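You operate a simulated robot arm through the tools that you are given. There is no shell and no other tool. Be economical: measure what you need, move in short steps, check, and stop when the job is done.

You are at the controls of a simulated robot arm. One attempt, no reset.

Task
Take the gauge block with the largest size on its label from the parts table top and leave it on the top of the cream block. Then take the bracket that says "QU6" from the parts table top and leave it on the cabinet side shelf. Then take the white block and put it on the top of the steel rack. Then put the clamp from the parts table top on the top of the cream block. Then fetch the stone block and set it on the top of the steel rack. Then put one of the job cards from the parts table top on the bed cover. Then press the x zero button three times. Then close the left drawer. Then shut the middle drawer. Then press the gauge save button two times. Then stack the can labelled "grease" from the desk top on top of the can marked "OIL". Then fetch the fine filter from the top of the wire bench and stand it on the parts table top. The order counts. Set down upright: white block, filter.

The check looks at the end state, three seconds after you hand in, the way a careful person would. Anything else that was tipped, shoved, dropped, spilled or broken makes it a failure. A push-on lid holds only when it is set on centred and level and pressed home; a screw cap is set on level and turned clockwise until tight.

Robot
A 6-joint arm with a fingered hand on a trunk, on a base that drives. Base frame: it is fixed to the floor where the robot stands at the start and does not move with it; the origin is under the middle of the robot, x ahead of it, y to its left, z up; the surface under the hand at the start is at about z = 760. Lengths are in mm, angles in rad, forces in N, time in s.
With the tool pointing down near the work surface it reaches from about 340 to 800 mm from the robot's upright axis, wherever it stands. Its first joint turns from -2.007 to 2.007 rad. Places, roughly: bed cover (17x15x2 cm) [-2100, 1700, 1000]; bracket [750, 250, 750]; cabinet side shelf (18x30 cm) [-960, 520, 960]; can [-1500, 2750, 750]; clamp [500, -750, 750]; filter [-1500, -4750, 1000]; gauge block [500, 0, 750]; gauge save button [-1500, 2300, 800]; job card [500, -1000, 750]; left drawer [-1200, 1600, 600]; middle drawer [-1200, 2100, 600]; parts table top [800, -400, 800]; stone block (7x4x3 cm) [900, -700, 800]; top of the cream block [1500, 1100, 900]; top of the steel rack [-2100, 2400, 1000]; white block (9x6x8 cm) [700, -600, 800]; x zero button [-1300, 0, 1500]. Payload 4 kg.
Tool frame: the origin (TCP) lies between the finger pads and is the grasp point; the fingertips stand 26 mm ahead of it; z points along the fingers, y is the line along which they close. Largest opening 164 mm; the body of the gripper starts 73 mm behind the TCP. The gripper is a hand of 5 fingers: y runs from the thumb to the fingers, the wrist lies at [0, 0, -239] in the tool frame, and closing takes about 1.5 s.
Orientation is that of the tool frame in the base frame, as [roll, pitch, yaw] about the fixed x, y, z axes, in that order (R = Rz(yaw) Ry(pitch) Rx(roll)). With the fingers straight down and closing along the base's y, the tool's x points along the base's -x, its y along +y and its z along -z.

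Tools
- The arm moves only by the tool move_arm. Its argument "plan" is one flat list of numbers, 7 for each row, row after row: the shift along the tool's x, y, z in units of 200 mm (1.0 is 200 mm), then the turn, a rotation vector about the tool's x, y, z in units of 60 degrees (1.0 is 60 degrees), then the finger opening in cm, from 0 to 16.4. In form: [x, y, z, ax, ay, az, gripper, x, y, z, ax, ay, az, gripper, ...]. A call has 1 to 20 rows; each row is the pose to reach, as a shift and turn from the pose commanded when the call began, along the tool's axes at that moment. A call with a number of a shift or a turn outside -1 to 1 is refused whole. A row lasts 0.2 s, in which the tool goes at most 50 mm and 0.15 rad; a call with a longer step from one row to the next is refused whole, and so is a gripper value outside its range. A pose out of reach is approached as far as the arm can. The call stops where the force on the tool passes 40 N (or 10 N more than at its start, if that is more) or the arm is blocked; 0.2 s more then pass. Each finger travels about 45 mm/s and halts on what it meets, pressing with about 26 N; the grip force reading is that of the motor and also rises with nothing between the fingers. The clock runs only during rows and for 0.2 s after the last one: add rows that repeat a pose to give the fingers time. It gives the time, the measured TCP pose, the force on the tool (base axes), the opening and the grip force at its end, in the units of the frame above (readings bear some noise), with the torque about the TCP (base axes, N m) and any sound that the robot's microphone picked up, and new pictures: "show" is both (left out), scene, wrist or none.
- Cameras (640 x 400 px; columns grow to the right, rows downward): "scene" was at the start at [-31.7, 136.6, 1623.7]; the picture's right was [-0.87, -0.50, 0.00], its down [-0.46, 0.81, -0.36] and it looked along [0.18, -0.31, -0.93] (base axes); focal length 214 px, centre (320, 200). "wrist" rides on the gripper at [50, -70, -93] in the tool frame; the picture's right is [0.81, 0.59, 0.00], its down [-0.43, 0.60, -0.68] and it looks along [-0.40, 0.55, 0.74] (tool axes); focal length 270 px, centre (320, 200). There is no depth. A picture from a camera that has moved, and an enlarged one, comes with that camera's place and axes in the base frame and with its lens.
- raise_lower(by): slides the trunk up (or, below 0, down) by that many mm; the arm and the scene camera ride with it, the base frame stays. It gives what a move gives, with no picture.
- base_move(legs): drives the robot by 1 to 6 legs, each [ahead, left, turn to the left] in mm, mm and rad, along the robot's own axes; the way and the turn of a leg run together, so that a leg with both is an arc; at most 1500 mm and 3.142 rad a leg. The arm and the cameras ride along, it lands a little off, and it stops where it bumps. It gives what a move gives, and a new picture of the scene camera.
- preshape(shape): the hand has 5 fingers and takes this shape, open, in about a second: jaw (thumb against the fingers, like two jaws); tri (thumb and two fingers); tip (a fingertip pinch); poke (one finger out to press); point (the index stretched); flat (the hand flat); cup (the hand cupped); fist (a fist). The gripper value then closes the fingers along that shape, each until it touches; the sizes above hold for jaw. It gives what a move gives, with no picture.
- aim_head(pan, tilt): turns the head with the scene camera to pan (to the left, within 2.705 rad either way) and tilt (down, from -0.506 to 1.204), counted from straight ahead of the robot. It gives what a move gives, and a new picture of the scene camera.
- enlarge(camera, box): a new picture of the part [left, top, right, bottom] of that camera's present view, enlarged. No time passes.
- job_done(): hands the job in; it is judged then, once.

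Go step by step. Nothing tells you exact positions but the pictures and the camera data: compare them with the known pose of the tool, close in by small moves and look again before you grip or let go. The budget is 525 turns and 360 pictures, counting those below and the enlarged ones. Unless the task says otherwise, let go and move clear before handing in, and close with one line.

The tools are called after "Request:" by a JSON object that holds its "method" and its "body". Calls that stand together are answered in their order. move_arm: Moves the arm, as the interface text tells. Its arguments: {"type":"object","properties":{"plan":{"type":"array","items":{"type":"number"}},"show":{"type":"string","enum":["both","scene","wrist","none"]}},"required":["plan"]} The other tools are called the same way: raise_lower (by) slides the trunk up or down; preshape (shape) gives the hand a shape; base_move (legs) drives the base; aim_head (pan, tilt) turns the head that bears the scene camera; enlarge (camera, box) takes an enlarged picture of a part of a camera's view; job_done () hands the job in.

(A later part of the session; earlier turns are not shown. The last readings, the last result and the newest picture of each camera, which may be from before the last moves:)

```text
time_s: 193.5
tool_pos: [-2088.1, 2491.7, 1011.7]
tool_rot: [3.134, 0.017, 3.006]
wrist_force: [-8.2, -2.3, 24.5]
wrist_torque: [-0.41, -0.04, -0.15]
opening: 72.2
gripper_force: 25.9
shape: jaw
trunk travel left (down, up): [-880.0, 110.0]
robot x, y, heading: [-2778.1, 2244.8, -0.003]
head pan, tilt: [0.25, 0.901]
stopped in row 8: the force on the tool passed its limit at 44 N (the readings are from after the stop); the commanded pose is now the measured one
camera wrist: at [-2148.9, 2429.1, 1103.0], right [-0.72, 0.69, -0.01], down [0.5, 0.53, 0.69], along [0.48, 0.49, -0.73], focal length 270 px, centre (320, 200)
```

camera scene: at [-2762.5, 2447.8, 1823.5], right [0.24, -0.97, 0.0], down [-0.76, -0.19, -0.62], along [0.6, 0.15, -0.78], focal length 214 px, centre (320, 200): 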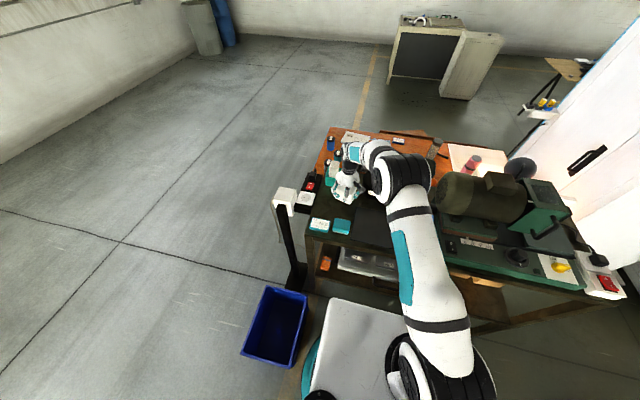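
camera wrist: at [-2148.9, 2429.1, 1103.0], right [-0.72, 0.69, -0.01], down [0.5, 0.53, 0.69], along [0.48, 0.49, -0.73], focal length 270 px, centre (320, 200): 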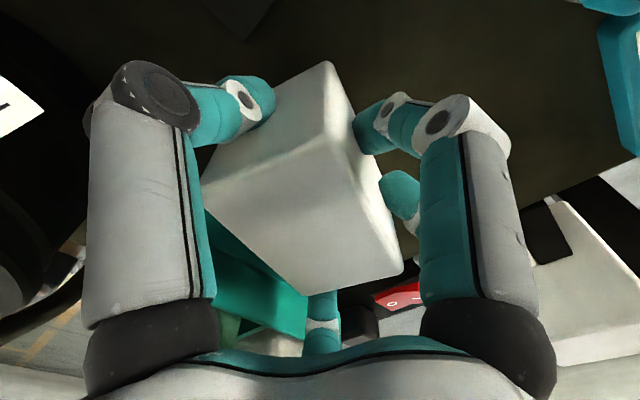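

Contact at z≈1011 (bench z≈958). I ease and open slowly.

Request:
{"method": "move_arm", "body": {"plan": [0, 0, -0.008, 0, 0, 0, 7, 0, 0, -0.008, 0, 0, 0, 7.6, 0, 0, -0.008, 0, 0, 0, 8.4, 0, 0, -0.008, 0, 0, 0, 9.2, 0, 0, -0.008, 0, 0, 0, 10, 0, 0, -0.008, 0, 0, 0, 10.5, 0, 0, -0.008, 0, 0, 0, 10.5], "show": "wrist"}}

Request:
{"method": "enlarge", "body": {"camera": "scene", "box": [290, 150, 418, 230]}}

```text
time_s: 195.1
tool_pos: [-2087.4, 2492.9, 1009.7]
tool_rot: [3.138, 0.013, 3.007]
wrist_force: [-1.0, 0.0, -0.3]
wrist_torque: [0.01, 0.02, -0.01]
opening: 100.7
gripper_force: 0.1
shape: jaw
trunk travel left (down, up): [-880.0, 110.0]
robot x, y, heading: [-2780.5, 2242.1, -0.004]
head pan, tilt: [0.25, 0.901]
camera wrist: at [-2148.1, 2429.4, 1100.5], right [-0.72, 0.69, -0.01], down [0.5, 0.53, 0.68], along [0.48, 0.49, -0.73], focal length 270 px, centre (320, 200)
```

wrist: 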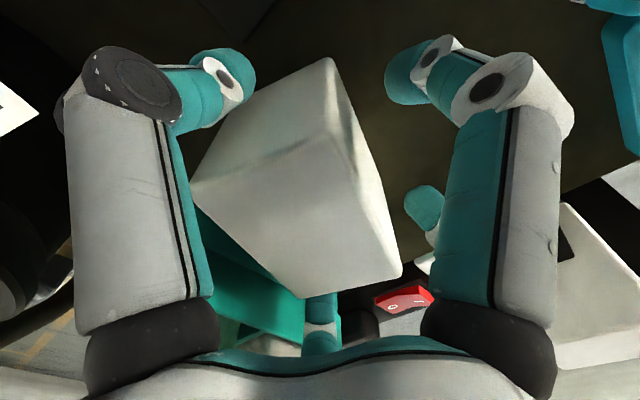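

```text
5.00 times, centred on (354, 190) of scene
camera zoom: at [-2764.1, 2447.2, 1823.5], right [0.24, -0.97, 0.0], down [-0.76, -0.19, -0.62], along [0.6, 0.15, -0.78], focal length 1072 px, centre (150, 250)
```

zoom: 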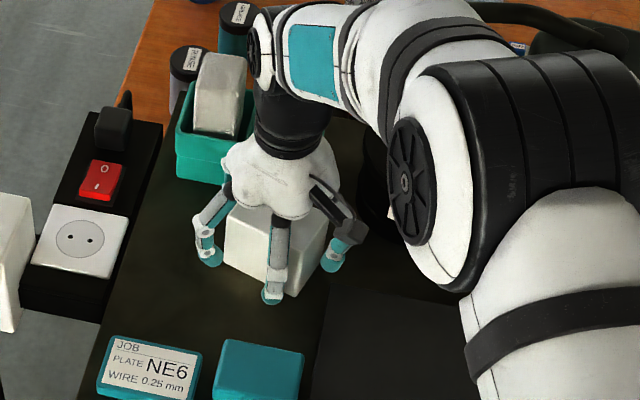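

Released and upright. Rise straight up and back away.

Request:
{"method": "move_arm", "body": {"plan": [0, 0, -0.1, 0, 0, 0, 11, 0, 0, -0.25, 0, 0, 0, 11, 0, 0, -0.45, 0, 0, 0, 11, 0, 0, -0.7, 0, 0, 0, 11, 0, 0, -0.95, 0, 0, 0, 11], "show": "both"}}

```text
time_s: 196.3
tool_pos: [-2090.6, 2490.3, 1199.6]
tool_rot: [3.139, 0.014, 3.009]
wrist_force: [0.1, 0.6, 0.4]
wrist_torque: [0.01, -0.01, -0.02]
opening: 105.6
gripper_force: 0.0
shape: jaw
trunk travel left (down, up): [-880.0, 110.0]
robot x, y, heading: [-2777.7, 2245.0, -0.007]
head pan, tilt: [0.25, 0.901]
camera scene: at [-2765.5, 2446.6, 1823.5], right [0.24, -0.97, 0.0], down [-0.76, -0.19, -0.62], along [0.6, 0.15, -0.78], focal length 214 px, centre (320, 200)
camera wrist: at [-2152.3, 2426.8, 1290.6], right [-0.72, 0.69, -0.01], down [0.5, 0.53, 0.68], along [0.48, 0.49, -0.73], focal length 270 px, centre (320, 200)
```

scene: 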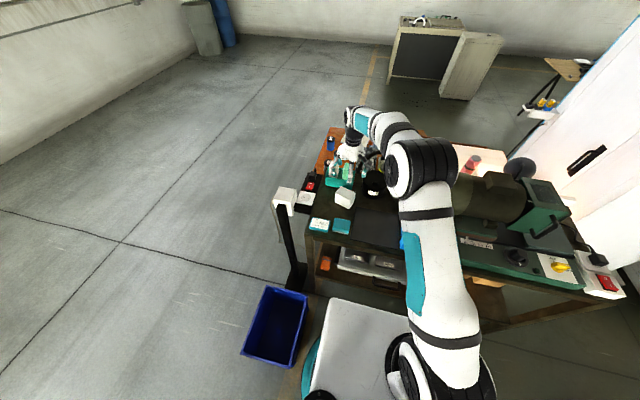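
wrist: 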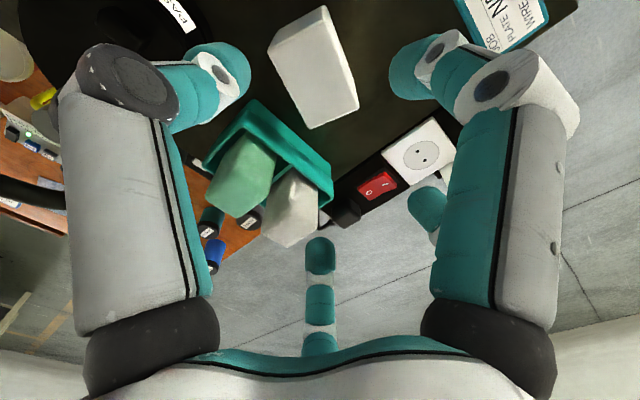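

White block stands on the rack. I retract the arm, back off and return to the parts table for the clamp via the same way.

Request:
{"method": "move_arm", "body": {"plan": [0.23, 0, -0.05, 0, 0, 0, 11, 0.46, 0, -0.1, 0, 0, 0, 11, 0.69, -0.03, -0.15, 0, 0, 0, 11, 0.92, -0.06, -0.2, 0, 0, 0, 11, 0.95, -0.3, -0.2, 0, 0, 0, 11, 0.95, -0.54, -0.2, 0, 0, 0, 11, 0.95, -0.78, -0.2, 0, 0, 0, 11, 0.95, -1, -0.2, 0, 0, 0, 11], "show": "none"}}

Request:
{"method": "base_move", "body": {"legs": [[-470, 0, 0], [0, 1290, 0], [1500, 0, 0], [1500, 0, 0], [550, 0, 0]]}}

```text
time_s: 198.1
tool_pos: [-2304.5, 2317.6, 1239.9]
tool_rot: [3.139, 0.014, 3.007]
wrist_force: [-0.2, -1.3, 1.0]
wrist_torque: [-0.01, 0.01, 0.01]
opening: 105.7
gripper_force: 0.1
shape: jaw
trunk travel left (down, up): [-880.0, 110.0]
robot x, y, heading: [-2779.3, 2242.9, -0.007]
head pan, tilt: [0.25, 0.901]
```

```text
time_s: 223.8
tool_pos: [793.6, 3466.2, 1239.0]
tool_rot: [3.138, 0.013, 2.958]
wrist_force: [0.3, -0.5, -1.0]
wrist_torque: [0.0, 0.01, -0.02]
opening: 105.6
gripper_force: 0.0
shape: jaw
trunk travel left (down, up): [-880.0, 110.0]
robot x, y, heading: [315.9, 3416.6, -0.053]
head pan, tilt: [0.25, 0.901]
camera scene: at [339.8, 3616.3, 1823.5], right [0.2, -0.98, 0.0], down [-0.77, -0.15, -0.62], along [0.61, 0.12, -0.78], focal length 214 px, centre (320, 200)
```

scene: 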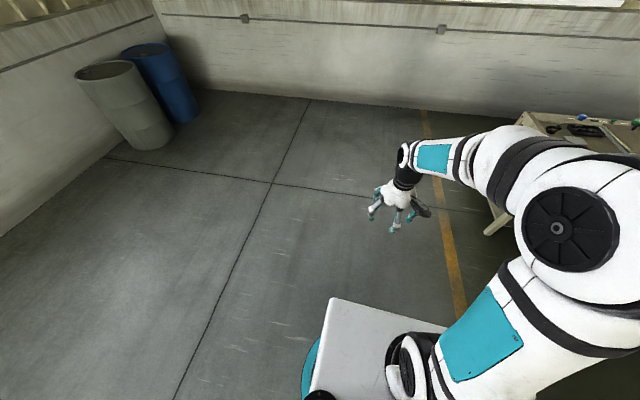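

Correct heading and drive down to the clamp's place at y≈-700; lower the trunk.

Request:
{"method": "base_move", "body": {"legs": [[0, 0, 0.053], [0, -1350, 0], [0, -1350, 0], [-280, 0, 0], [0, -1420, 0]]}}

Request:
{"method": "raise_lower", "body": {"by": -180}}

Request:
{"method": "aim_head", "body": {"pan": -0.2, "tilt": 0.95}}

```text
time_s: 245.5
tool_pos: [580.4, -598.3, 1239.4]
tool_rot: [3.137, 0.015, 3.046]
wrist_force: [1.0, -0.1, -0.1]
wrist_torque: [0.0, 0.04, -0.03]
opening: 105.5
gripper_force: 0.1
shape: jaw
trunk travel left (down, up): [-880.0, 110.0]
robot x, y, heading: [105.1, -692.0, 0.031]
head pan, tilt: [0.25, 0.901]
camera scene: at [114.3, -489.1, 1823.6], right [0.28, -0.96, 0.0], down [-0.75, -0.22, -0.62], along [0.6, 0.17, -0.78], focal length 214 px, centre (320, 200)
```

scene: 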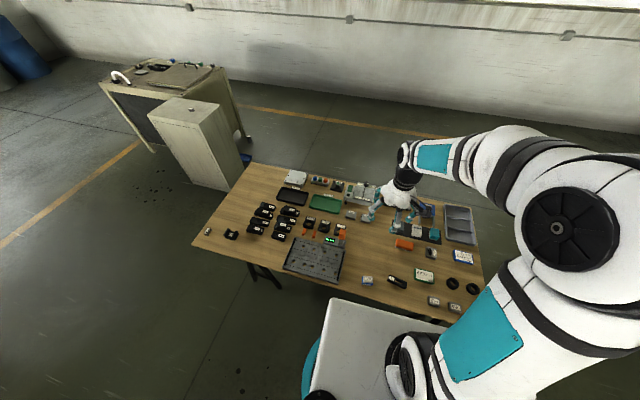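

```text
time_s: 247.5
tool_pos: [580.4, -598.5, 1059.4]
tool_rot: [3.138, 0.014, 3.044]
wrist_force: [0.1, -0.8, 0.4]
wrist_torque: [0.01, 0.0, -0.01]
opening: 105.6
gripper_force: 0.1
shape: jaw
trunk travel left (down, up): [-700.0, 290.0]
robot x, y, heading: [105.1, -691.8, 0.034]
head pan, tilt: [0.25, 0.901]
```

```text
time_s: 248.4
tool_pos: [580.0, -599.1, 1058.5]
tool_rot: [3.138, 0.014, 3.046]
wrist_force: [0.1, -0.3, -0.5]
wrist_torque: [-0.01, -0.01, 0.02]
opening: 105.8
gripper_force: 0.1
shape: jaw
trunk travel left (down, up): [-700.0, 290.0]
robot x, y, heading: [108.2, -690.3, 0.032]
head pan, tilt: [-0.201, 0.949]
camera scene: at [113.6, -521.9, 1639.9], right [-0.16, -0.99, 0.0], down [-0.8, 0.13, -0.58], along [0.57, -0.1, -0.81], focal length 214 px, centre (320, 200)
```

scene: 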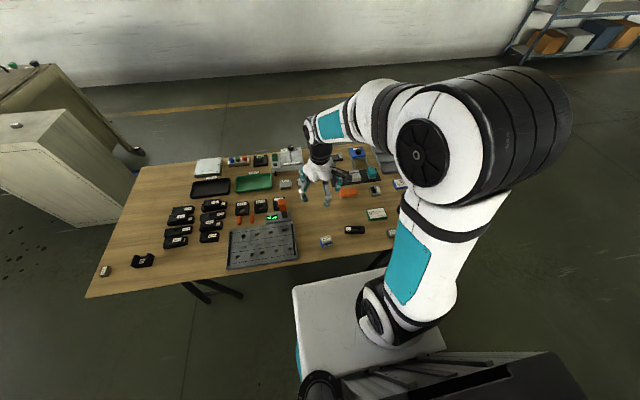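

The clamp is at about [538,-759]. Zoom for its orientation.

Request:
{"method": "enlarge", "body": {"camera": "scene", "box": [310, 180, 406, 240]}}

```text
6.67 times, centred on (358, 210) of scene
camera zoom: at [113.6, -521.9, 1639.9], right [-0.16, -0.99, 0.0], down [-0.8, 0.13, -0.58], along [0.57, -0.1, -0.81], focal length 1430 px, centre (67, 133)
```

zoom: 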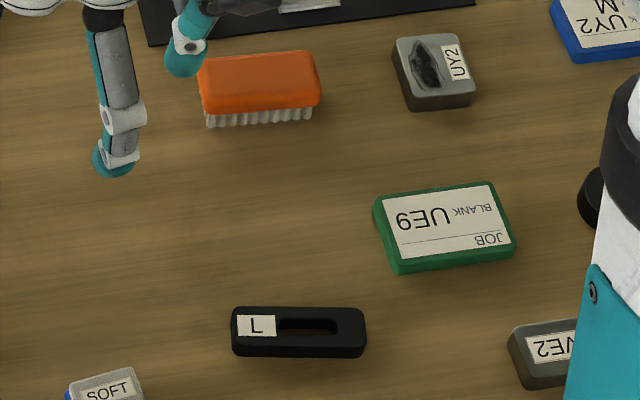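

The clamp lies along y (90×28 mm), centre ≈[536,-757]. I move over it and lower to z≈890 with a wide opening.

Request:
{"method": "move_arm", "body": {"plan": [0.04, -0.2, 0.1, 0, 0, 0, 14, 0.08, -0.4, 0.2, 0, 0, 0, 14, 0.12, -0.6, 0.3, 0, 0, 0.063, 14, 0.143, -0.75, 0.45, 0, 0, 0.063, 14, 0.143, -0.807, 0.65, 0, 0, 0.063, 14, 0.143, -0.807, 0.85, 0, 0, 0.063, 14], "show": "wrist"}}

```text
time_s: 249.8
tool_pos: [538.2, -756.8, 886.6]
tool_rot: [3.138, 0.013, 2.978]
wrist_force: [1.2, -0.3, 0.4]
wrist_torque: [0.03, 0.01, -0.01]
opening: 134.8
gripper_force: 0.1
shape: jaw
trunk travel left (down, up): [-700.0, 290.0]
robot x, y, heading: [111.2, -694.5, 0.035]
head pan, tilt: [-0.201, 0.949]
camera wrist: at [476.7, -818.1, 977.7], right [-0.7, 0.71, -0.01], down [0.51, 0.52, 0.69], along [0.49, 0.48, -0.73], focal length 270 px, centre (320, 200)
```

wrist: 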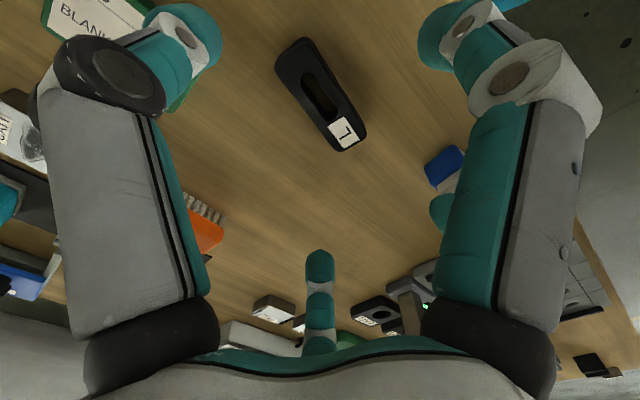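

Centre at [534,-760]. Descend to z≈791 and inspect.

Request:
{"method": "move_arm", "body": {"plan": [0.02, -0.015, 0.2, 0, 0, 0.02, 12.5, 0.02, -0.015, 0.4, 0, 0, 0.02, 12.5, 0.02, -0.015, 0.475, 0, 0, 0.02, 12.5], "show": "wrist"}}

Request:
{"method": "enlarge", "body": {"camera": "scene", "box": [310, 190, 406, 250]}}

```text
time_s: 250.6
tool_pos: [534.4, -757.7, 793.0]
tool_rot: [3.138, 0.012, 2.958]
wrist_force: [-0.8, 0.0, -1.1]
wrist_torque: [-0.04, -0.01, 0.01]
opening: 120.6
gripper_force: 0.2
shape: jaw
trunk travel left (down, up): [-700.0, 290.0]
robot x, y, heading: [107.3, -695.7, 0.038]
head pan, tilt: [-0.201, 0.949]
camera wrist: at [471.5, -818.7, 883.7], right [-0.69, 0.72, -0.01], down [0.52, 0.51, 0.69], along [0.5, 0.47, -0.73], focal length 270 px, centre (320, 200)
```

wrist: 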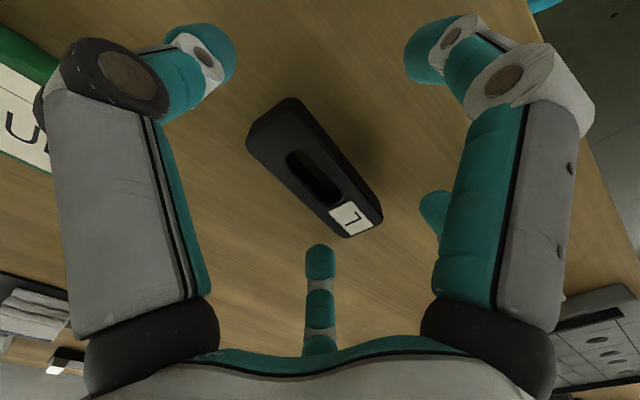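

```text
6.67 times, centred on (358, 220) of scene
camera zoom: at [113.7, -522.0, 1640.0], right [-0.17, -0.99, 0.0], down [-0.8, 0.13, -0.58], along [0.57, -0.1, -0.81], focal length 1430 px, centre (67, 67)
```

zoom: 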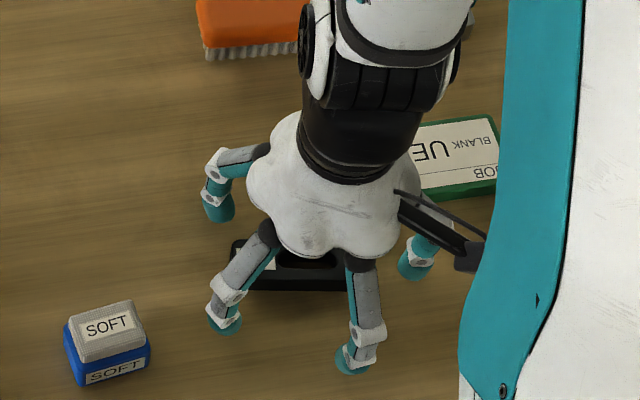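

Centred and clear of neighbours. Closing.

Request:
{"method": "move_arm", "body": {"plan": [0, 0, 0, 0, 0, 0, 10, 0, 0, 0, 0, 0, 0, 8, 0, 0, 0, 0, 0, 0, 6, 0, 0, 0, 0, 0, 0, 4, 0, 0, 0, 0, 0, 0, 2, 0, 0, 0, 0, 0, 0, 2, 0, 0, 0, 0, 0, 0, 2, 0, 0, 0, 0, 0, 0, 2, 0, 0, 0, 0, 0, 0, 2], "show": "wrist"}}

Request:
{"method": "enlarge", "body": {"camera": "scene", "box": [310, 190, 406, 250]}}

```text
time_s: 252.6
tool_pos: [533.8, -757.6, 793.7]
tool_rot: [3.139, 0.013, 2.96]
wrist_force: [-0.8, -1.7, 1.5]
wrist_torque: [0.24, -0.02, 0.03]
opening: 43.4
gripper_force: 25.8
shape: jaw
trunk travel left (down, up): [-700.0, 290.0]
robot x, y, heading: [108.6, -691.5, 0.034]
head pan, tilt: [-0.201, 0.949]
camera wrist: at [471.3, -818.8, 884.3], right [-0.69, 0.72, -0.01], down [0.52, 0.51, 0.69], along [0.5, 0.47, -0.73], focal length 270 px, centre (320, 200)
```

wrist: 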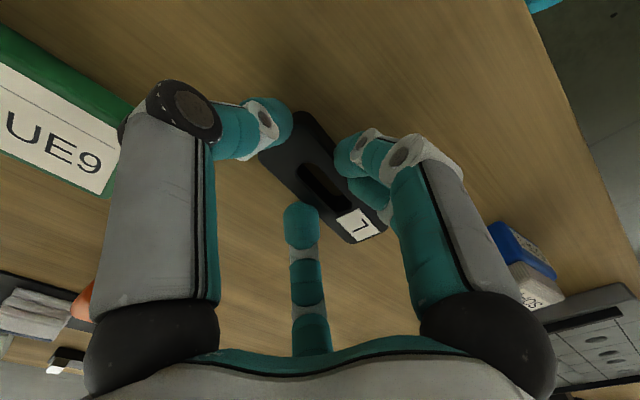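

```text
6.67 times, centred on (358, 220) of scene
camera zoom: at [113.3, -522.2, 1640.0], right [-0.17, -0.99, 0.0], down [-0.8, 0.13, -0.58], along [0.57, -0.1, -0.81], focal length 1430 px, centre (67, 67)
```

zoom: 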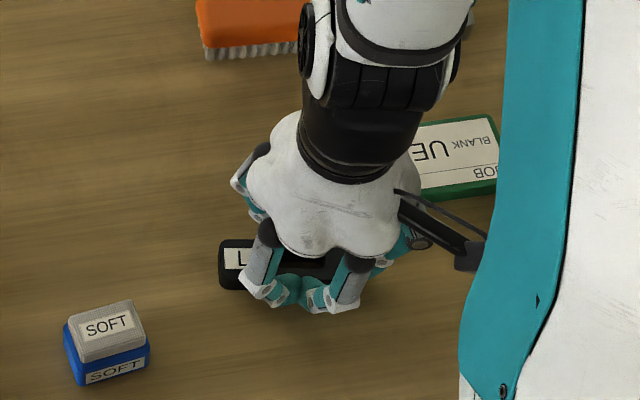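

Caged. Lift and verify.

Request:
{"method": "move_arm", "body": {"plan": [0, 0, -0.1, 0, 0, 0, 2, 0, 0, -0.25, 0, 0, 0, 2, 0, 0, -0.45, 0, 0, 0, 2, 0, 0, -0.7, 0, 0, 0, 2, 0, 0, -0.95, 0, 0, 0, 2], "show": "wrist"}}

Request:
{"method": "enlarge", "body": {"camera": "scene", "box": [300, 150, 412, 220]}}

```text
time_s: 253.8
tool_pos: [532.9, -757.8, 984.4]
tool_rot: [3.14, 0.015, 2.959]
wrist_force: [0.7, -0.1, -3.0]
wrist_torque: [-0.06, 0.01, 0.01]
opening: 42.0
gripper_force: 26.1
shape: jaw
trunk travel left (down, up): [-700.0, 290.0]
robot x, y, heading: [109.7, -690.2, 0.036]
head pan, tilt: [-0.201, 0.949]
camera wrist: at [470.0, -818.1, 1074.7], right [-0.69, 0.72, -0.01], down [0.52, 0.51, 0.69], along [0.5, 0.47, -0.73], focal length 270 px, centre (320, 200)
```

wrist: 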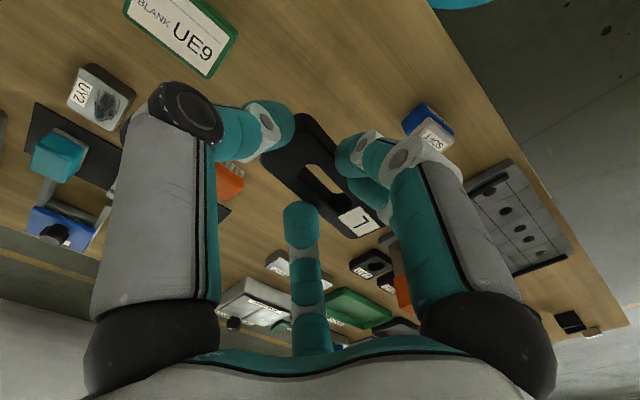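

```text
5.71 times, centred on (356, 185) of scene
camera zoom: at [112.6, -521.8, 1639.8], right [-0.17, -0.99, 0.0], down [-0.8, 0.13, -0.58], along [0.57, -0.1, -0.81], focal length 1226 px, centre (114, 286)
```

zoom: 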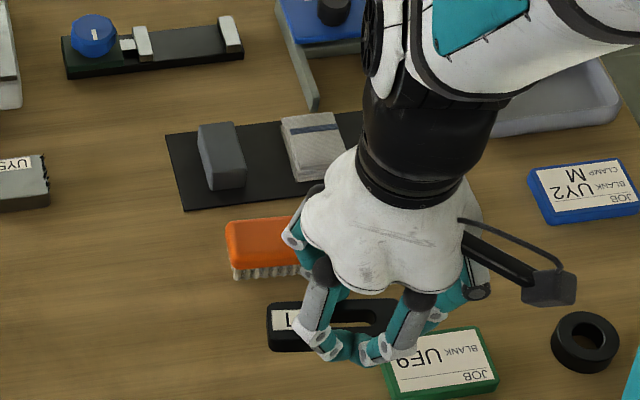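

Clamp held. Driving to the cream block.

Request:
{"method": "base_move", "body": {"legs": [[-60, 0, -0.036], [0, 930, 0], [0, 930, 0], [830, 0, 0]]}}

Request:
{"method": "aim_head", "body": {"pan": -0.1, "tilt": 0.9}}

```text
time_s: 267.7
tool_pos: [1271.4, 1096.7, 982.9]
tool_rot: [3.137, 0.012, 2.936]
wrist_force: [0.5, -0.1, -1.6]
wrist_torque: [-0.03, 0.02, -0.02]
opening: 42.2
gripper_force: 25.6
shape: jaw
trunk travel left (down, up): [-700.0, 290.0]
robot x, y, heading: [847.7, 1175.8, 0.007]
head pan, tilt: [-0.201, 0.949]
camera scene: at [856.4, 1344.2, 1639.9], right [-0.19, -0.98, 0.0], down [-0.8, 0.15, -0.58], along [0.57, -0.11, -0.81], focal length 214 px, centre (320, 200)
```

scene: 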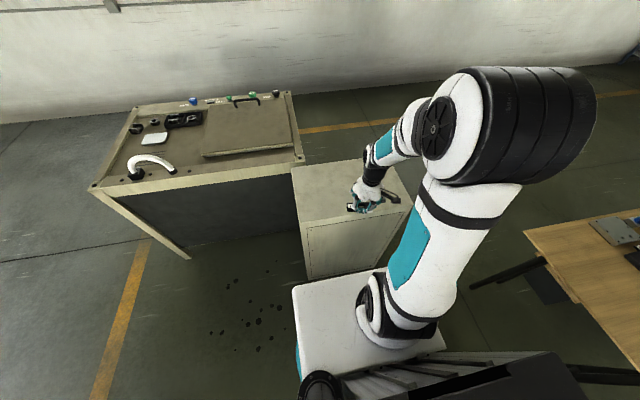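

```text
time_s: 268.4
tool_pos: [1270.6, 1096.8, 983.5]
tool_rot: [3.138, 0.013, 2.936]
wrist_force: [0.5, 0.8, -3.3]
wrist_torque: [-0.05, 0.03, 0.01]
opening: 42.3
gripper_force: 26.0
shape: jaw
trunk travel left (down, up): [-700.0, 290.0]
robot x, y, heading: [846.5, 1171.9, 0.013]
head pan, tilt: [-0.099, 0.901]
camera scene: at [859.7, 1351.2, 1643.5], right [-0.09, -1.0, 0.0], down [-0.78, 0.07, -0.62], along [0.62, -0.06, -0.78], focal length 214 px, centre (320, 200)
```

scene: 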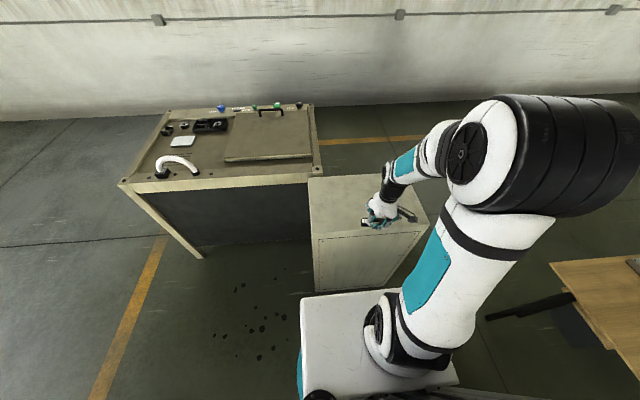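

Move over the block to [1440,1165], z≈930.

Request:
{"method": "move_arm", "body": {"plan": [-0.15, 0.1, 0, 0, 0, 0, 2, -0.3, 0.2, 0, 0, 0, 0, 2, -0.45, 0.3, 0.05, 0, 0, 0, 2, -0.6, 0.4, 0.1, 0, 0, 0, 2, -0.758, 0.505, 0.15, 0, 0, 0, 2, -0.758, 0.505, 0.26, 0, 0, 0, 2], "show": "both"}}

```text
time_s: 269.8
tool_pos: [1442.1, 1165.3, 932.2]
tool_rot: [3.139, 0.012, 2.935]
wrist_force: [0.2, 1.0, -3.7]
wrist_torque: [-0.02, 0.03, 0.02]
opening: 42.1
gripper_force: 26.0
shape: jaw
trunk travel left (down, up): [-700.0, 290.0]
robot x, y, heading: [846.0, 1172.1, 0.008]
head pan, tilt: [-0.099, 0.901]
camera scene: at [860.0, 1351.2, 1643.6], right [-0.09, -1.0, 0.0], down [-0.78, 0.07, -0.62], along [0.62, -0.06, -0.78], focal length 214 px, centre (320, 200)
camera wrist: at [1376.6, 1107.5, 1024.0], right [-0.67, 0.74, -0.01], down [0.54, 0.49, 0.68], along [0.51, 0.46, -0.73], focal length 270 px, centre (320, 200)
```

scene: 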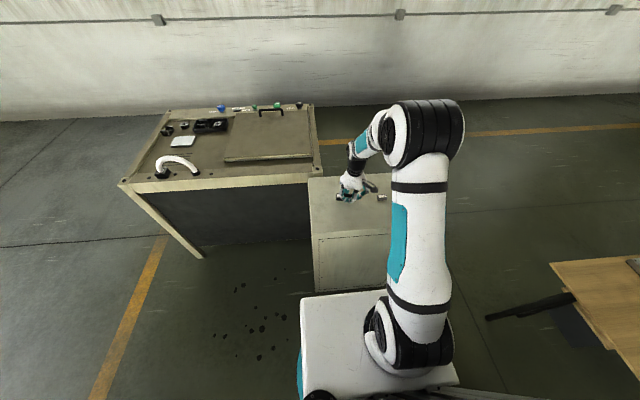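
wrist: 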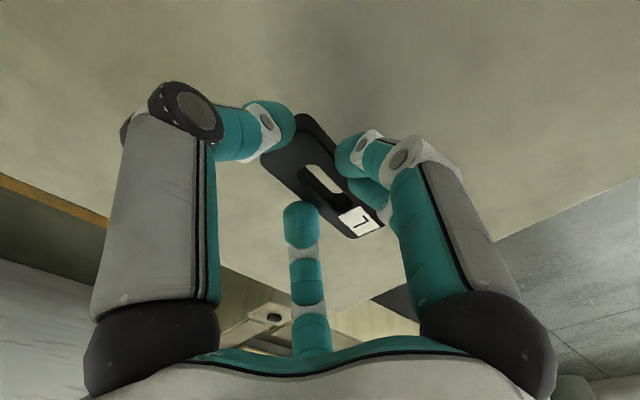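

Lower slowly to contact.

Request:
{"method": "move_arm", "body": {"plan": [0, 0, 0.03, 0, 0, 0, 2, 0, 0, 0.06, 0, 0, 0, 2, 0, 0, 0.08, 0, 0, 0, 2, 0, 0, 0.1, 0, 0, 0, 2, 0, 0, 0.12, 0, 0, 0, 2, 0, 0, 0.14, 0, 0, 0, 2], "show": "none"}}

```text
time_s: 271.2
tool_pos: [1444.0, 1165.2, 913.7]
tool_rot: [3.136, 0.025, 2.933]
wrist_force: [-6.5, -1.3, 22.9]
wrist_torque: [0.43, 0.13, 0.17]
opening: 42.0
gripper_force: 26.0
shape: jaw
trunk travel left (down, up): [-700.0, 290.0]
robot x, y, heading: [845.9, 1173.3, 0.011]
head pan, tilt: [-0.099, 0.901]
stopped in row 6: the force on the tool passed its limit at 44 N (the readings are from after the stop); the commanded pose is now the measured one
```

Contact. I ease up slightly and open in stages.

Request:
{"method": "move_arm", "body": {"plan": [0, 0, -0.008, 0, 0, 0, 4.5, 0, 0, -0.008, 0, 0, 0, 5.5, 0, 0, -0.008, 0, 0, 0, 6.5, 0, 0, -0.008, 0, 0, 0, 8, 0, 0, -0.008, 0, 0, 0, 9.5, 0, 0, -0.008, 0, 0, 0, 11, 0, 0, -0.008, 0, 0, 0, 12, 0, 0, -0.008, 0, 0, 0, 12], "show": "wrist"}}

Request:
{"method": "enlarge", "body": {"camera": "scene", "box": [300, 160, 412, 230]}}

```text
time_s: 273.0
tool_pos: [1443.9, 1164.3, 911.0]
tool_rot: [3.136, 0.021, 2.935]
wrist_force: [0.2, 0.6, -0.5]
wrist_torque: [-0.02, 0.02, -0.02]
opening: 115.4
gripper_force: 0.1
shape: jaw
trunk travel left (down, up): [-700.0, 290.0]
robot x, y, heading: [842.6, 1178.7, 0.01]
head pan, tilt: [-0.099, 0.901]
camera wrist: at [1378.3, 1106.4, 1001.8], right [-0.67, 0.74, -0.01], down [0.53, 0.49, 0.69], along [0.52, 0.46, -0.72], focal length 270 px, centre (320, 200)
```

wrist: 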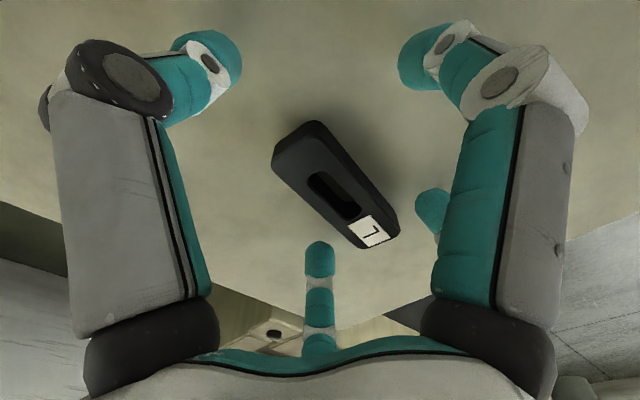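

```text
5.71 times, centred on (356, 195) of scene
camera zoom: at [859.5, 1351.2, 1643.6], right [-0.09, -1.0, 0.0], down [-0.78, 0.07, -0.62], along [0.62, -0.06, -0.78], focal length 1226 px, centre (114, 229)
```

zoom: 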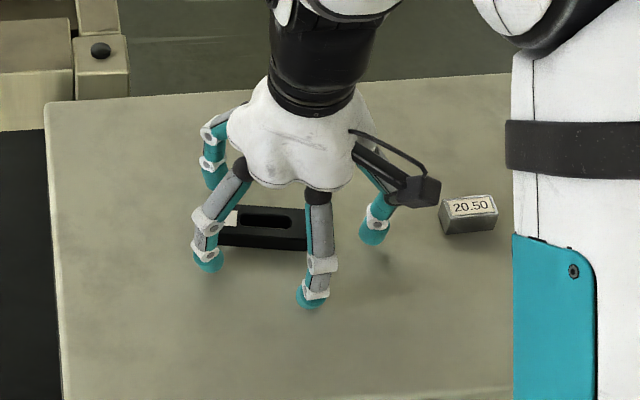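

Clamp set down. Rise, retract, and return to the table for the stone block.

Request:
{"method": "move_arm", "body": {"plan": [0, 0, -0.15, 0, 0, 0, 12, 0, 0, -0.35, 0, 0, 0, 12, 0, 0, -0.6, 0, 0, 0, 12, 0.2, -0.05, -0.7, 0, 0, 0, 12, 0.43, -0.1, -0.7, 0, 0, 0, 12, 0.66, -0.14, -0.7, 0, 0, 0, 12, 0.85, -0.18, -0.7, 0, 0, 0, 12], "show": "none"}}

Request:
{"method": "base_move", "body": {"legs": [[-820, 0, -0.01], [0, -950, 0], [0, -950, 0], [90, 0, 0]]}}

Request:
{"method": "aim_head", "body": {"pan": 0.0, "tilt": 0.85}}

```text
time_s: 274.6
tool_pos: [1266.8, 1163.5, 1049.1]
tool_rot: [3.136, 0.022, 2.933]
wrist_force: [-0.4, 0.7, -0.2]
wrist_torque: [0.0, -0.03, -0.01]
opening: 115.2
gripper_force: 0.1
shape: jaw
trunk travel left (down, up): [-700.0, 290.0]
robot x, y, heading: [845.1, 1174.1, 0.005]
head pan, tilt: [-0.099, 0.901]
```

```text
time_s: 288.8
tool_pos: [509.7, -775.0, 1046.7]
tool_rot: [3.139, 0.02, 2.896]
wrist_force: [0.0, 0.3, -0.4]
wrist_torque: [0.0, 0.04, 0.01]
opening: 115.3
gripper_force: 0.0
shape: jaw
trunk travel left (down, up): [-700.0, 290.0]
robot x, y, heading: [88.0, -749.0, -0.029]
head pan, tilt: [-0.099, 0.901]
camera scene: at [109.8, -572.4, 1643.5], right [-0.13, -0.99, 0.0], down [-0.78, 0.1, -0.62], along [0.62, -0.08, -0.78], focal length 214 px, centre (320, 200)
```

scene: 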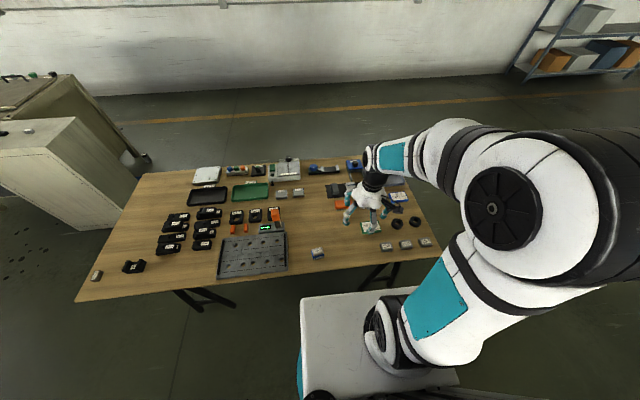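

```text
time_s: 289.5
tool_pos: [508.2, -774.8, 1047.2]
tool_rot: [3.137, 0.02, 2.896]
wrist_force: [-0.6, 0.1, 0.3]
wrist_torque: [-0.01, 0.03, -0.02]
opening: 115.2
gripper_force: 0.1
shape: jaw
trunk travel left (down, up): [-700.0, 290.0]
robot x, y, heading: [87.6, -747.5, -0.026]
head pan, tilt: [0.0, 0.85]
camera scene: at [111.2, -564.9, 1647.4], right [-0.03, -1.0, 0.0], down [-0.75, 0.02, -0.66], along [0.66, -0.02, -0.75], focal length 214 px, centre (320, 200)
```

scene: 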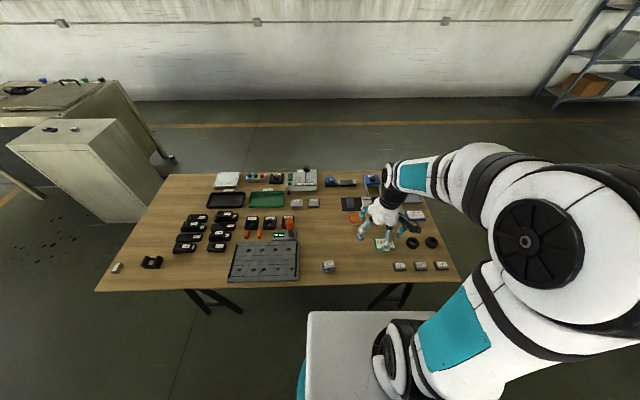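

The stone block is the grey one at about [844,-750], with another stone ~35 mm to its right. I'll turn the hand so that two fingers straddle that gap. First get near it.

Request:
{"method": "move_arm", "body": {"plan": [-0.2, 0.07, 0, 0, 0, 0, 9, -0.4, 0.14, 0, 0, 0, 0, 9, -0.6, 0.21, 0, 0, 0, 0, 9, -0.8, 0.29, 0, 0, 0, 0, 9, -0.9, 0.33, 0, 0, 0, 0, 9], "show": "none"}}

Request:
{"method": "move_arm", "body": {"plan": [-0.1, 0, 0, 0, 0, -0.14, 9, -0.2, 0.02, 0.05, 0, 0, -0.28, 9, -0.3, 0.05, 0.1, 0, 0, -0.42, 9, -0.4, 0.08, 0.2, 0, 0, -0.56, 9, -0.45, 0.12, 0.3, 0, 0, -0.7, 9, -0.45, 0.12, 0.4, 0, 0, -0.84, 9], "show": "both"}}

```text
time_s: 290.7
tool_pos: [699.5, -756.0, 1050.8]
tool_rot: [3.137, 0.019, 2.896]
wrist_force: [0.8, 0.6, 0.2]
wrist_torque: [-0.01, 0.04, 0.02]
opening: 87.4
gripper_force: 0.1
shape: jaw
trunk travel left (down, up): [-700.0, 290.0]
robot x, y, heading: [85.6, -751.6, -0.026]
head pan, tilt: [0.0, 0.85]
```

```text
time_s: 292.1
tool_pos: [792.2, -753.6, 974.0]
tool_rot: [-3.129, 0.014, -2.505]
wrist_force: [-0.6, -0.4, -0.4]
wrist_torque: [0.0, 0.0, -0.02]
opening: 87.4
gripper_force: 0.0
shape: jaw
trunk travel left (down, up): [-700.0, 290.0]
robot x, y, heading: [88.4, -750.8, -0.028]
head pan, tilt: [0.0, 0.85]
camera scene: at [111.8, -564.9, 1647.5], right [-0.03, -1.0, 0.0], down [-0.75, 0.02, -0.66], along [0.66, -0.02, -0.75], focal length 214 px, centre (320, 200)
camera wrist: at [792.4, -840.0, 1065.5], right [-1.0, -0.01, -0.02], down [-0.02, 0.74, 0.68], along [0.01, 0.68, -0.74], focal length 270 px, centre (320, 200)
```

scene: 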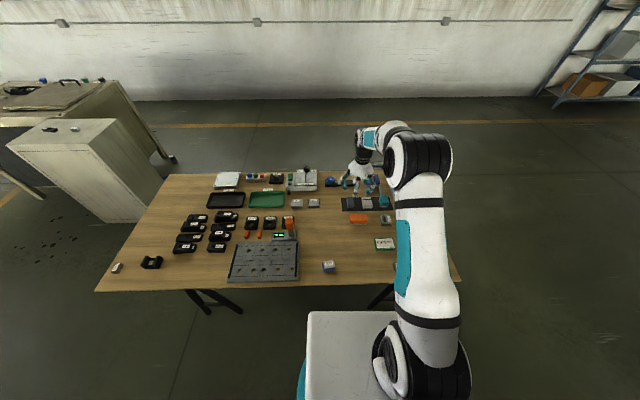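
wrist: 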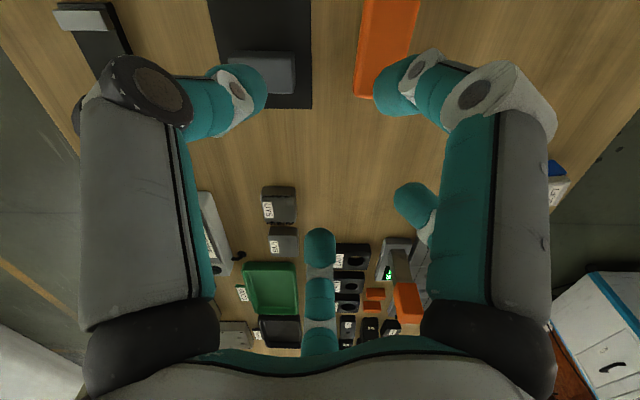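

I zoom in the scene to measure the stone.

Request:
{"method": "enlarge", "body": {"camera": "scene", "box": [320, 165, 416, 225]}}

Request:
{"method": "enlarge", "body": {"camera": "wrist", "box": [200, 0, 360, 100]}}

```text
6.67 times, centred on (368, 195) of scene
camera zoom: at [111.8, -564.9, 1647.5], right [-0.03, -1.0, 0.0], down [-0.75, 0.02, -0.66], along [0.66, -0.02, -0.75], focal length 1430 px, centre (0, 233)
```

zoom: 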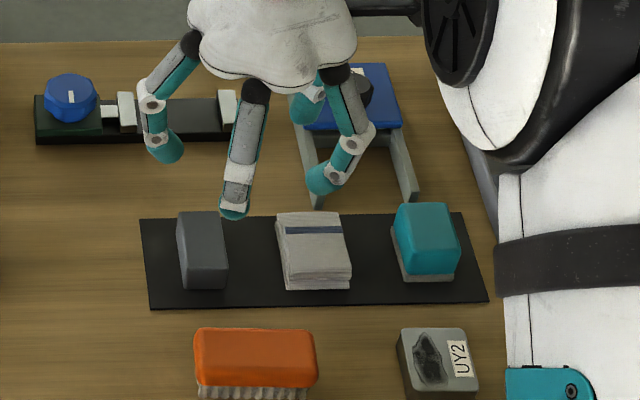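

```text
4.00 times, centred on (280, 50) of wrist
camera zoom: at [792.4, -840.0, 1065.5], right [-1.0, -0.01, -0.02], down [-0.02, 0.74, 0.68], along [0.01, 0.68, -0.74], focal length 1081 px, centre (480, 800)
```

zoom: 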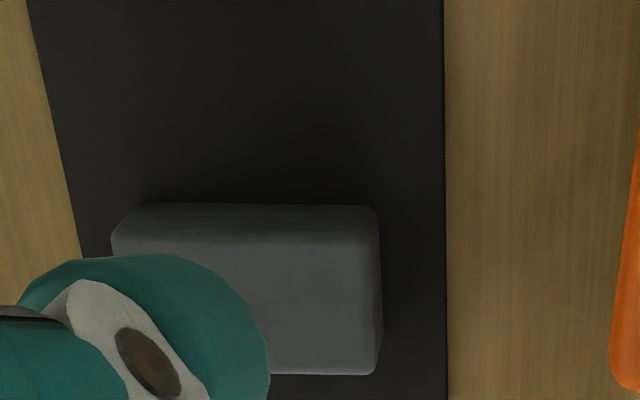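

Stone centre ≈[851,-749], gap to neighbour ~45 mm. I position over it and lower to z≈870.

Request:
{"method": "move_arm", "body": {"plan": [-0.12, -0.08, 0.1, 0, 0, 0, 9, -0.25, -0.157, 0.2, 0, 0, 0, 9, -0.25, -0.157, 0.38, 0, 0, 0, 9, -0.25, -0.157, 0.52, 0, 0, 0, 9], "show": "wrist"}}

Request:
{"method": "enlarge", "body": {"camera": "scene", "box": [320, 165, 416, 225]}}

```text
time_s: 293.1
tool_pos: [854.2, -748.9, 869.0]
tool_rot: [-3.128, 0.018, -2.508]
wrist_force: [0.4, 1.4, 0.5]
wrist_torque: [-0.05, 0.0, 0.02]
opening: 87.0
gripper_force: 0.0
shape: jaw
trunk travel left (down, up): [-700.0, 290.0]
robot x, y, heading: [88.2, -752.9, -0.025]
head pan, tilt: [0.0, 0.85]
camera wrist: at [852.6, -835.6, 961.1], right [-1.0, -0.01, -0.02], down [-0.02, 0.74, 0.68], along [0.01, 0.68, -0.74], focal length 270 px, centre (320, 200)
```

wrist: 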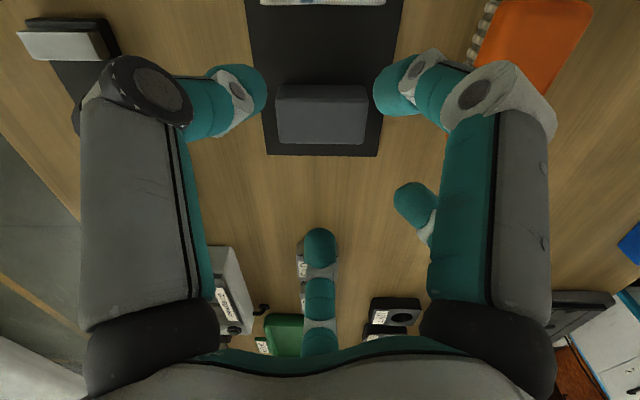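

```text
6.67 times, centred on (368, 195) of scene
camera zoom: at [111.9, -564.8, 1647.5], right [-0.03, -1.0, 0.0], down [-0.75, 0.02, -0.66], along [0.66, -0.02, -0.75], focal length 1430 px, centre (0, 233)
```

zoom: 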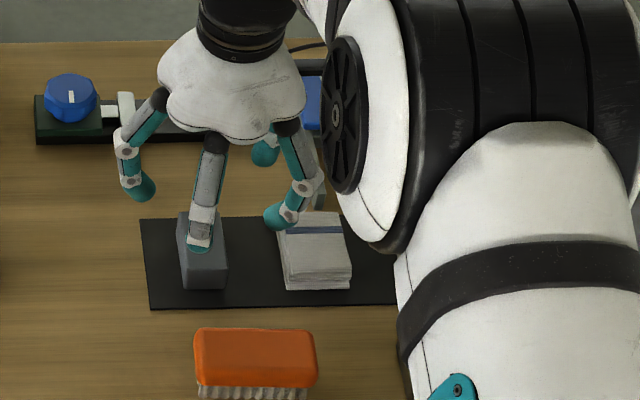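

The neighbour's edge is at y≈-810; I bias the hand 6 mm to +y with 8.3 cm opening and go down to z≈830 to check.

Request:
{"method": "move_arm", "body": {"plan": [-0.011, 0.025, 0.1, 0, 0, 0, 8.5, -0.011, 0.025, 0.195, 0, 0, 0, 8.3, -0.011, 0.025, 0.195, 0, 0, 0, 8.3], "show": "wrist"}}

Request:
{"method": "enlarge", "body": {"camera": "scene", "box": [324, 175, 388, 215]}}

```text
time_s: 293.9
tool_pos: [853.4, -744.3, 831.4]
tool_rot: [-3.129, 0.018, -2.507]
wrist_force: [0.0, -0.7, 0.0]
wrist_torque: [0.01, 0.01, 0.0]
opening: 80.3
gripper_force: 0.1
shape: jaw
trunk travel left (down, up): [-700.0, 290.0]
robot x, y, heading: [86.1, -750.1, -0.026]
head pan, tilt: [0.0, 0.85]
camera wrist: at [851.7, -830.0, 923.5], right [-1.0, -0.01, -0.02], down [-0.02, 0.74, 0.68], along [0.01, 0.68, -0.74], focal length 270 px, centre (320, 200)
```

wrist: 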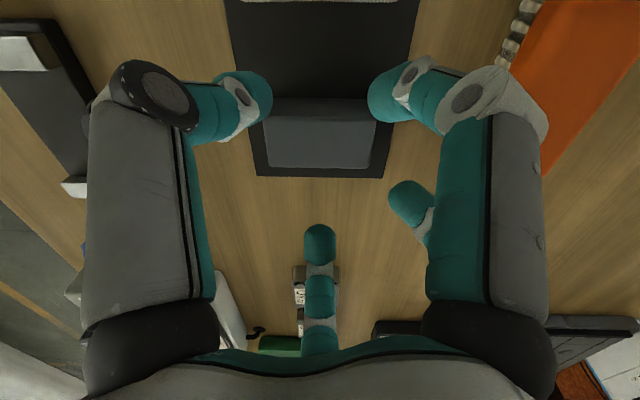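

```text
10.00 times, centred on (356, 195) of scene
camera zoom: at [111.3, -564.9, 1647.5], right [-0.03, -1.0, 0.0], down [-0.75, 0.02, -0.66], along [0.66, -0.02, -0.75], focal length 2145 px, centre (-40, 250)
```

zoom: 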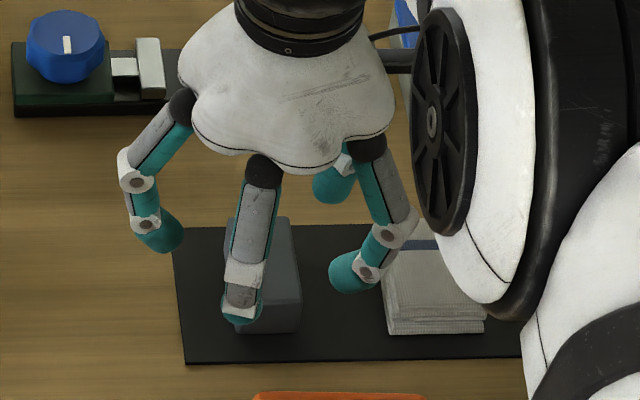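

All fingers clear (neighbour by ~14 mm). Descend to z≈797 and close.

Request:
{"method": "move_arm", "body": {"plan": [0, -0.01, 0.09, 0, 0, 0, 8, 0, -0.01, 0.17, 0, 0, 0, 8, 0, -0.01, 0.17, 0, 0, 0, 6.5, 0, -0.01, 0.17, 0, 0, 0, 5, 0, -0.01, 0.17, 0, 0, 0, 3.5, 0, -0.01, 0.17, 0, 0, 0, 2, 0, -0.01, 0.17, 0, 0, 0, 2, 0, -0.01, 0.17, 0, 0, 0, 2, 0, -0.01, 0.17, 0, 0, 0, 2], "show": "wrist"}}

Request:
{"method": "enlarge", "body": {"camera": "scene", "box": [324, 175, 388, 215]}}

```text
time_s: 295.9
tool_pos: [856.6, -745.9, 796.2]
tool_rot: [-3.129, 0.017, -2.508]
wrist_force: [0.0, 0.1, -0.2]
wrist_torque: [-0.01, -0.01, 0.05]
opening: 45.2
gripper_force: 25.8
shape: jaw
trunk travel left (down, up): [-700.0, 290.0]
robot x, y, heading: [84.2, -746.7, -0.027]
head pan, tilt: [0.0, 0.85]
camera wrist: at [854.5, -832.4, 888.7], right [-1.0, -0.01, -0.02], down [-0.02, 0.74, 0.68], along [0.01, 0.68, -0.74], focal length 270 px, centre (320, 200)
```

wrist: 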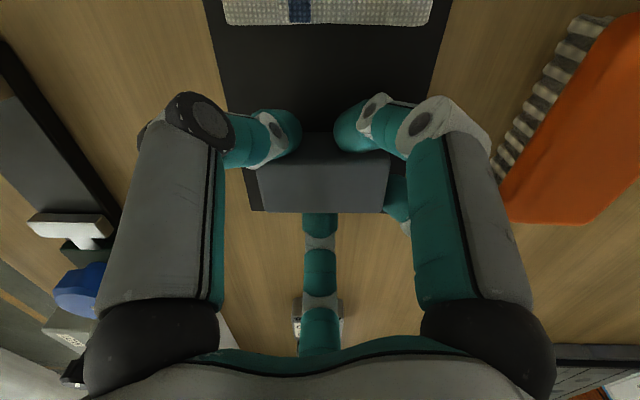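

```text
10.00 times, centred on (356, 195) of scene
camera zoom: at [111.7, -564.9, 1647.4], right [-0.03, -1.0, 0.0], down [-0.75, 0.02, -0.66], along [0.66, -0.02, -0.75], focal length 2145 px, centre (-40, 250)
```

zoom: 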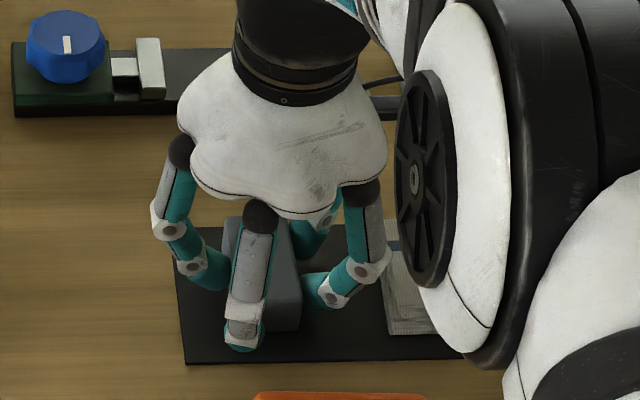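

Ideal grip on all sides. Lift.

Request:
{"method": "move_arm", "body": {"plan": [0, 0, -0.1, 0, 0, 0, 2, 0, 0, -0.25, 0, 0, 0, 2, 0, 0, -0.45, 0, 0, 0, 2, 0, 0, -0.7, 0, 0, 0, 2, 0, 0, -0.95, 0, 0, 0, 2], "show": "wrist"}}

```text
time_s: 297.1
tool_pos: [850.4, -745.0, 989.6]
tool_rot: [-3.131, 0.015, -2.509]
wrist_force: [0.3, -0.4, -1.7]
wrist_torque: [-0.01, -0.01, 0.01]
opening: 44.7
gripper_force: 26.4
shape: jaw
trunk travel left (down, up): [-700.0, 290.0]
robot x, y, heading: [85.8, -750.8, -0.025]
head pan, tilt: [0.0, 0.85]
camera wrist: at [850.2, -831.7, 1081.6], right [-1.0, -0.01, -0.02], down [-0.02, 0.74, 0.68], along [0.01, 0.68, -0.74], focal length 270 px, centre (320, 200)
```

wrist: 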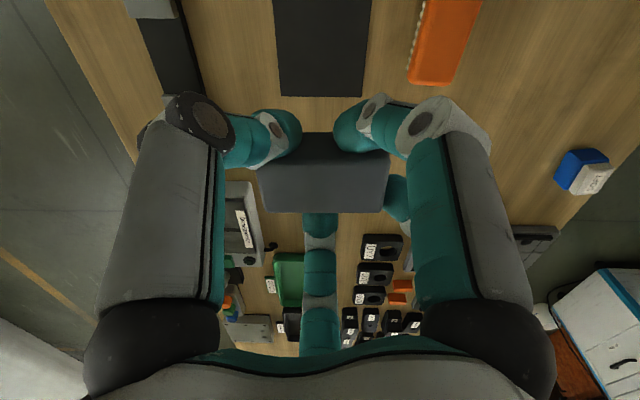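

Stone held. I retract the arm and drive around to the back of the rack again.

Request:
{"method": "move_arm", "body": {"plan": [0.17, 0.125, 0, 0, 0, 0, 2, 0.34, 0.25, 0, 0, 0, 0, 2, 0.5, 0.37, 0, 0, 0, 0, 2, 0.66, 0.49, -0.1, 0, 0, 0, 2, 0.82, 0.6, -0.2, 0, 0, 0, 2, 0.97, 0.71, -0.3, 0, 0, 0, 2], "show": "none"}}

Request:
{"method": "move_arm", "body": {"plan": [0.17, 0.125, 0, 0, 0, 0, 2, 0.34, 0.25, 0, 0, 0, 0, 2], "show": "wrist"}}

Request:
{"method": "base_move", "body": {"legs": [[-50, 0, 0.026], [0, 1450, 0], [260, 0, 0], [0, 1380, 0], [0, 1380, 0]]}}

```text
time_s: 298.5
tool_pos: [608.9, -744.5, 1043.2]
tool_rot: [-3.129, 0.018, -2.506]
wrist_force: [0.1, 0.4, -1.4]
wrist_torque: [0.02, -0.02, 0.03]
opening: 45.0
gripper_force: 25.8
shape: jaw
trunk travel left (down, up): [-700.0, 290.0]
robot x, y, heading: [83.1, -748.4, -0.027]
head pan, tilt: [0.0, 0.85]
```

```text
time_s: 299.1
tool_pos: [526.0, -745.0, 1041.3]
tool_rot: [-3.128, 0.017, -2.507]
wrist_force: [0.7, 0.8, -1.0]
wrist_torque: [0.03, -0.01, 0.04]
opening: 44.8
gripper_force: 26.1
shape: jaw
trunk travel left (down, up): [-700.0, 290.0]
robot x, y, heading: [90.3, -749.5, -0.032]
head pan, tilt: [0.0, 0.85]
camera wrist: at [524.9, -831.5, 1133.6], right [-1.0, -0.01, -0.02], down [-0.02, 0.74, 0.68], along [0.01, 0.68, -0.74], focal length 270 px, centre (320, 200)
```

wrist: 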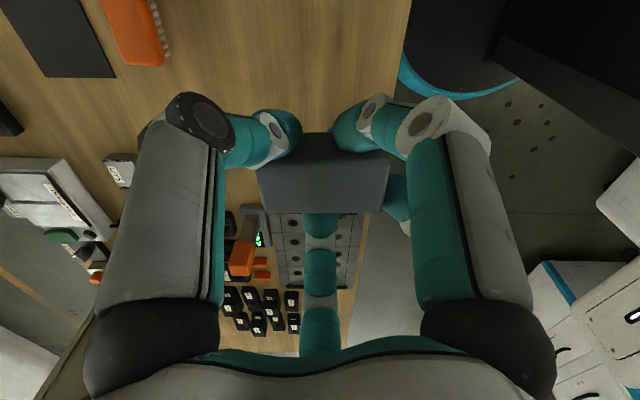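

```text
time_s: 321.4
tool_pos: [796.5, 3502.5, 1041.8]
tool_rot: [-3.13, 0.015, -2.508]
wrist_force: [0.2, -0.6, -1.3]
wrist_torque: [0.01, 0.0, 0.02]
opening: 44.9
gripper_force: 25.5
shape: jaw
trunk travel left (down, up): [-700.0, 290.0]
robot x, y, heading: [355.5, 3498.0, -0.027]
head pan, tilt: [0.0, 0.85]
camera scene: at [379.9, 3682.4, 1647.4], right [-0.03, -1.0, 0.0], down [-0.75, 0.02, -0.66], along [0.66, -0.02, -0.75], focal length 214 px, centre (320, 200)
```

scene: 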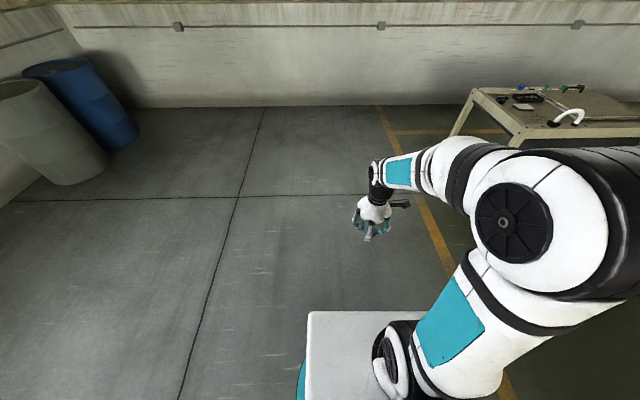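

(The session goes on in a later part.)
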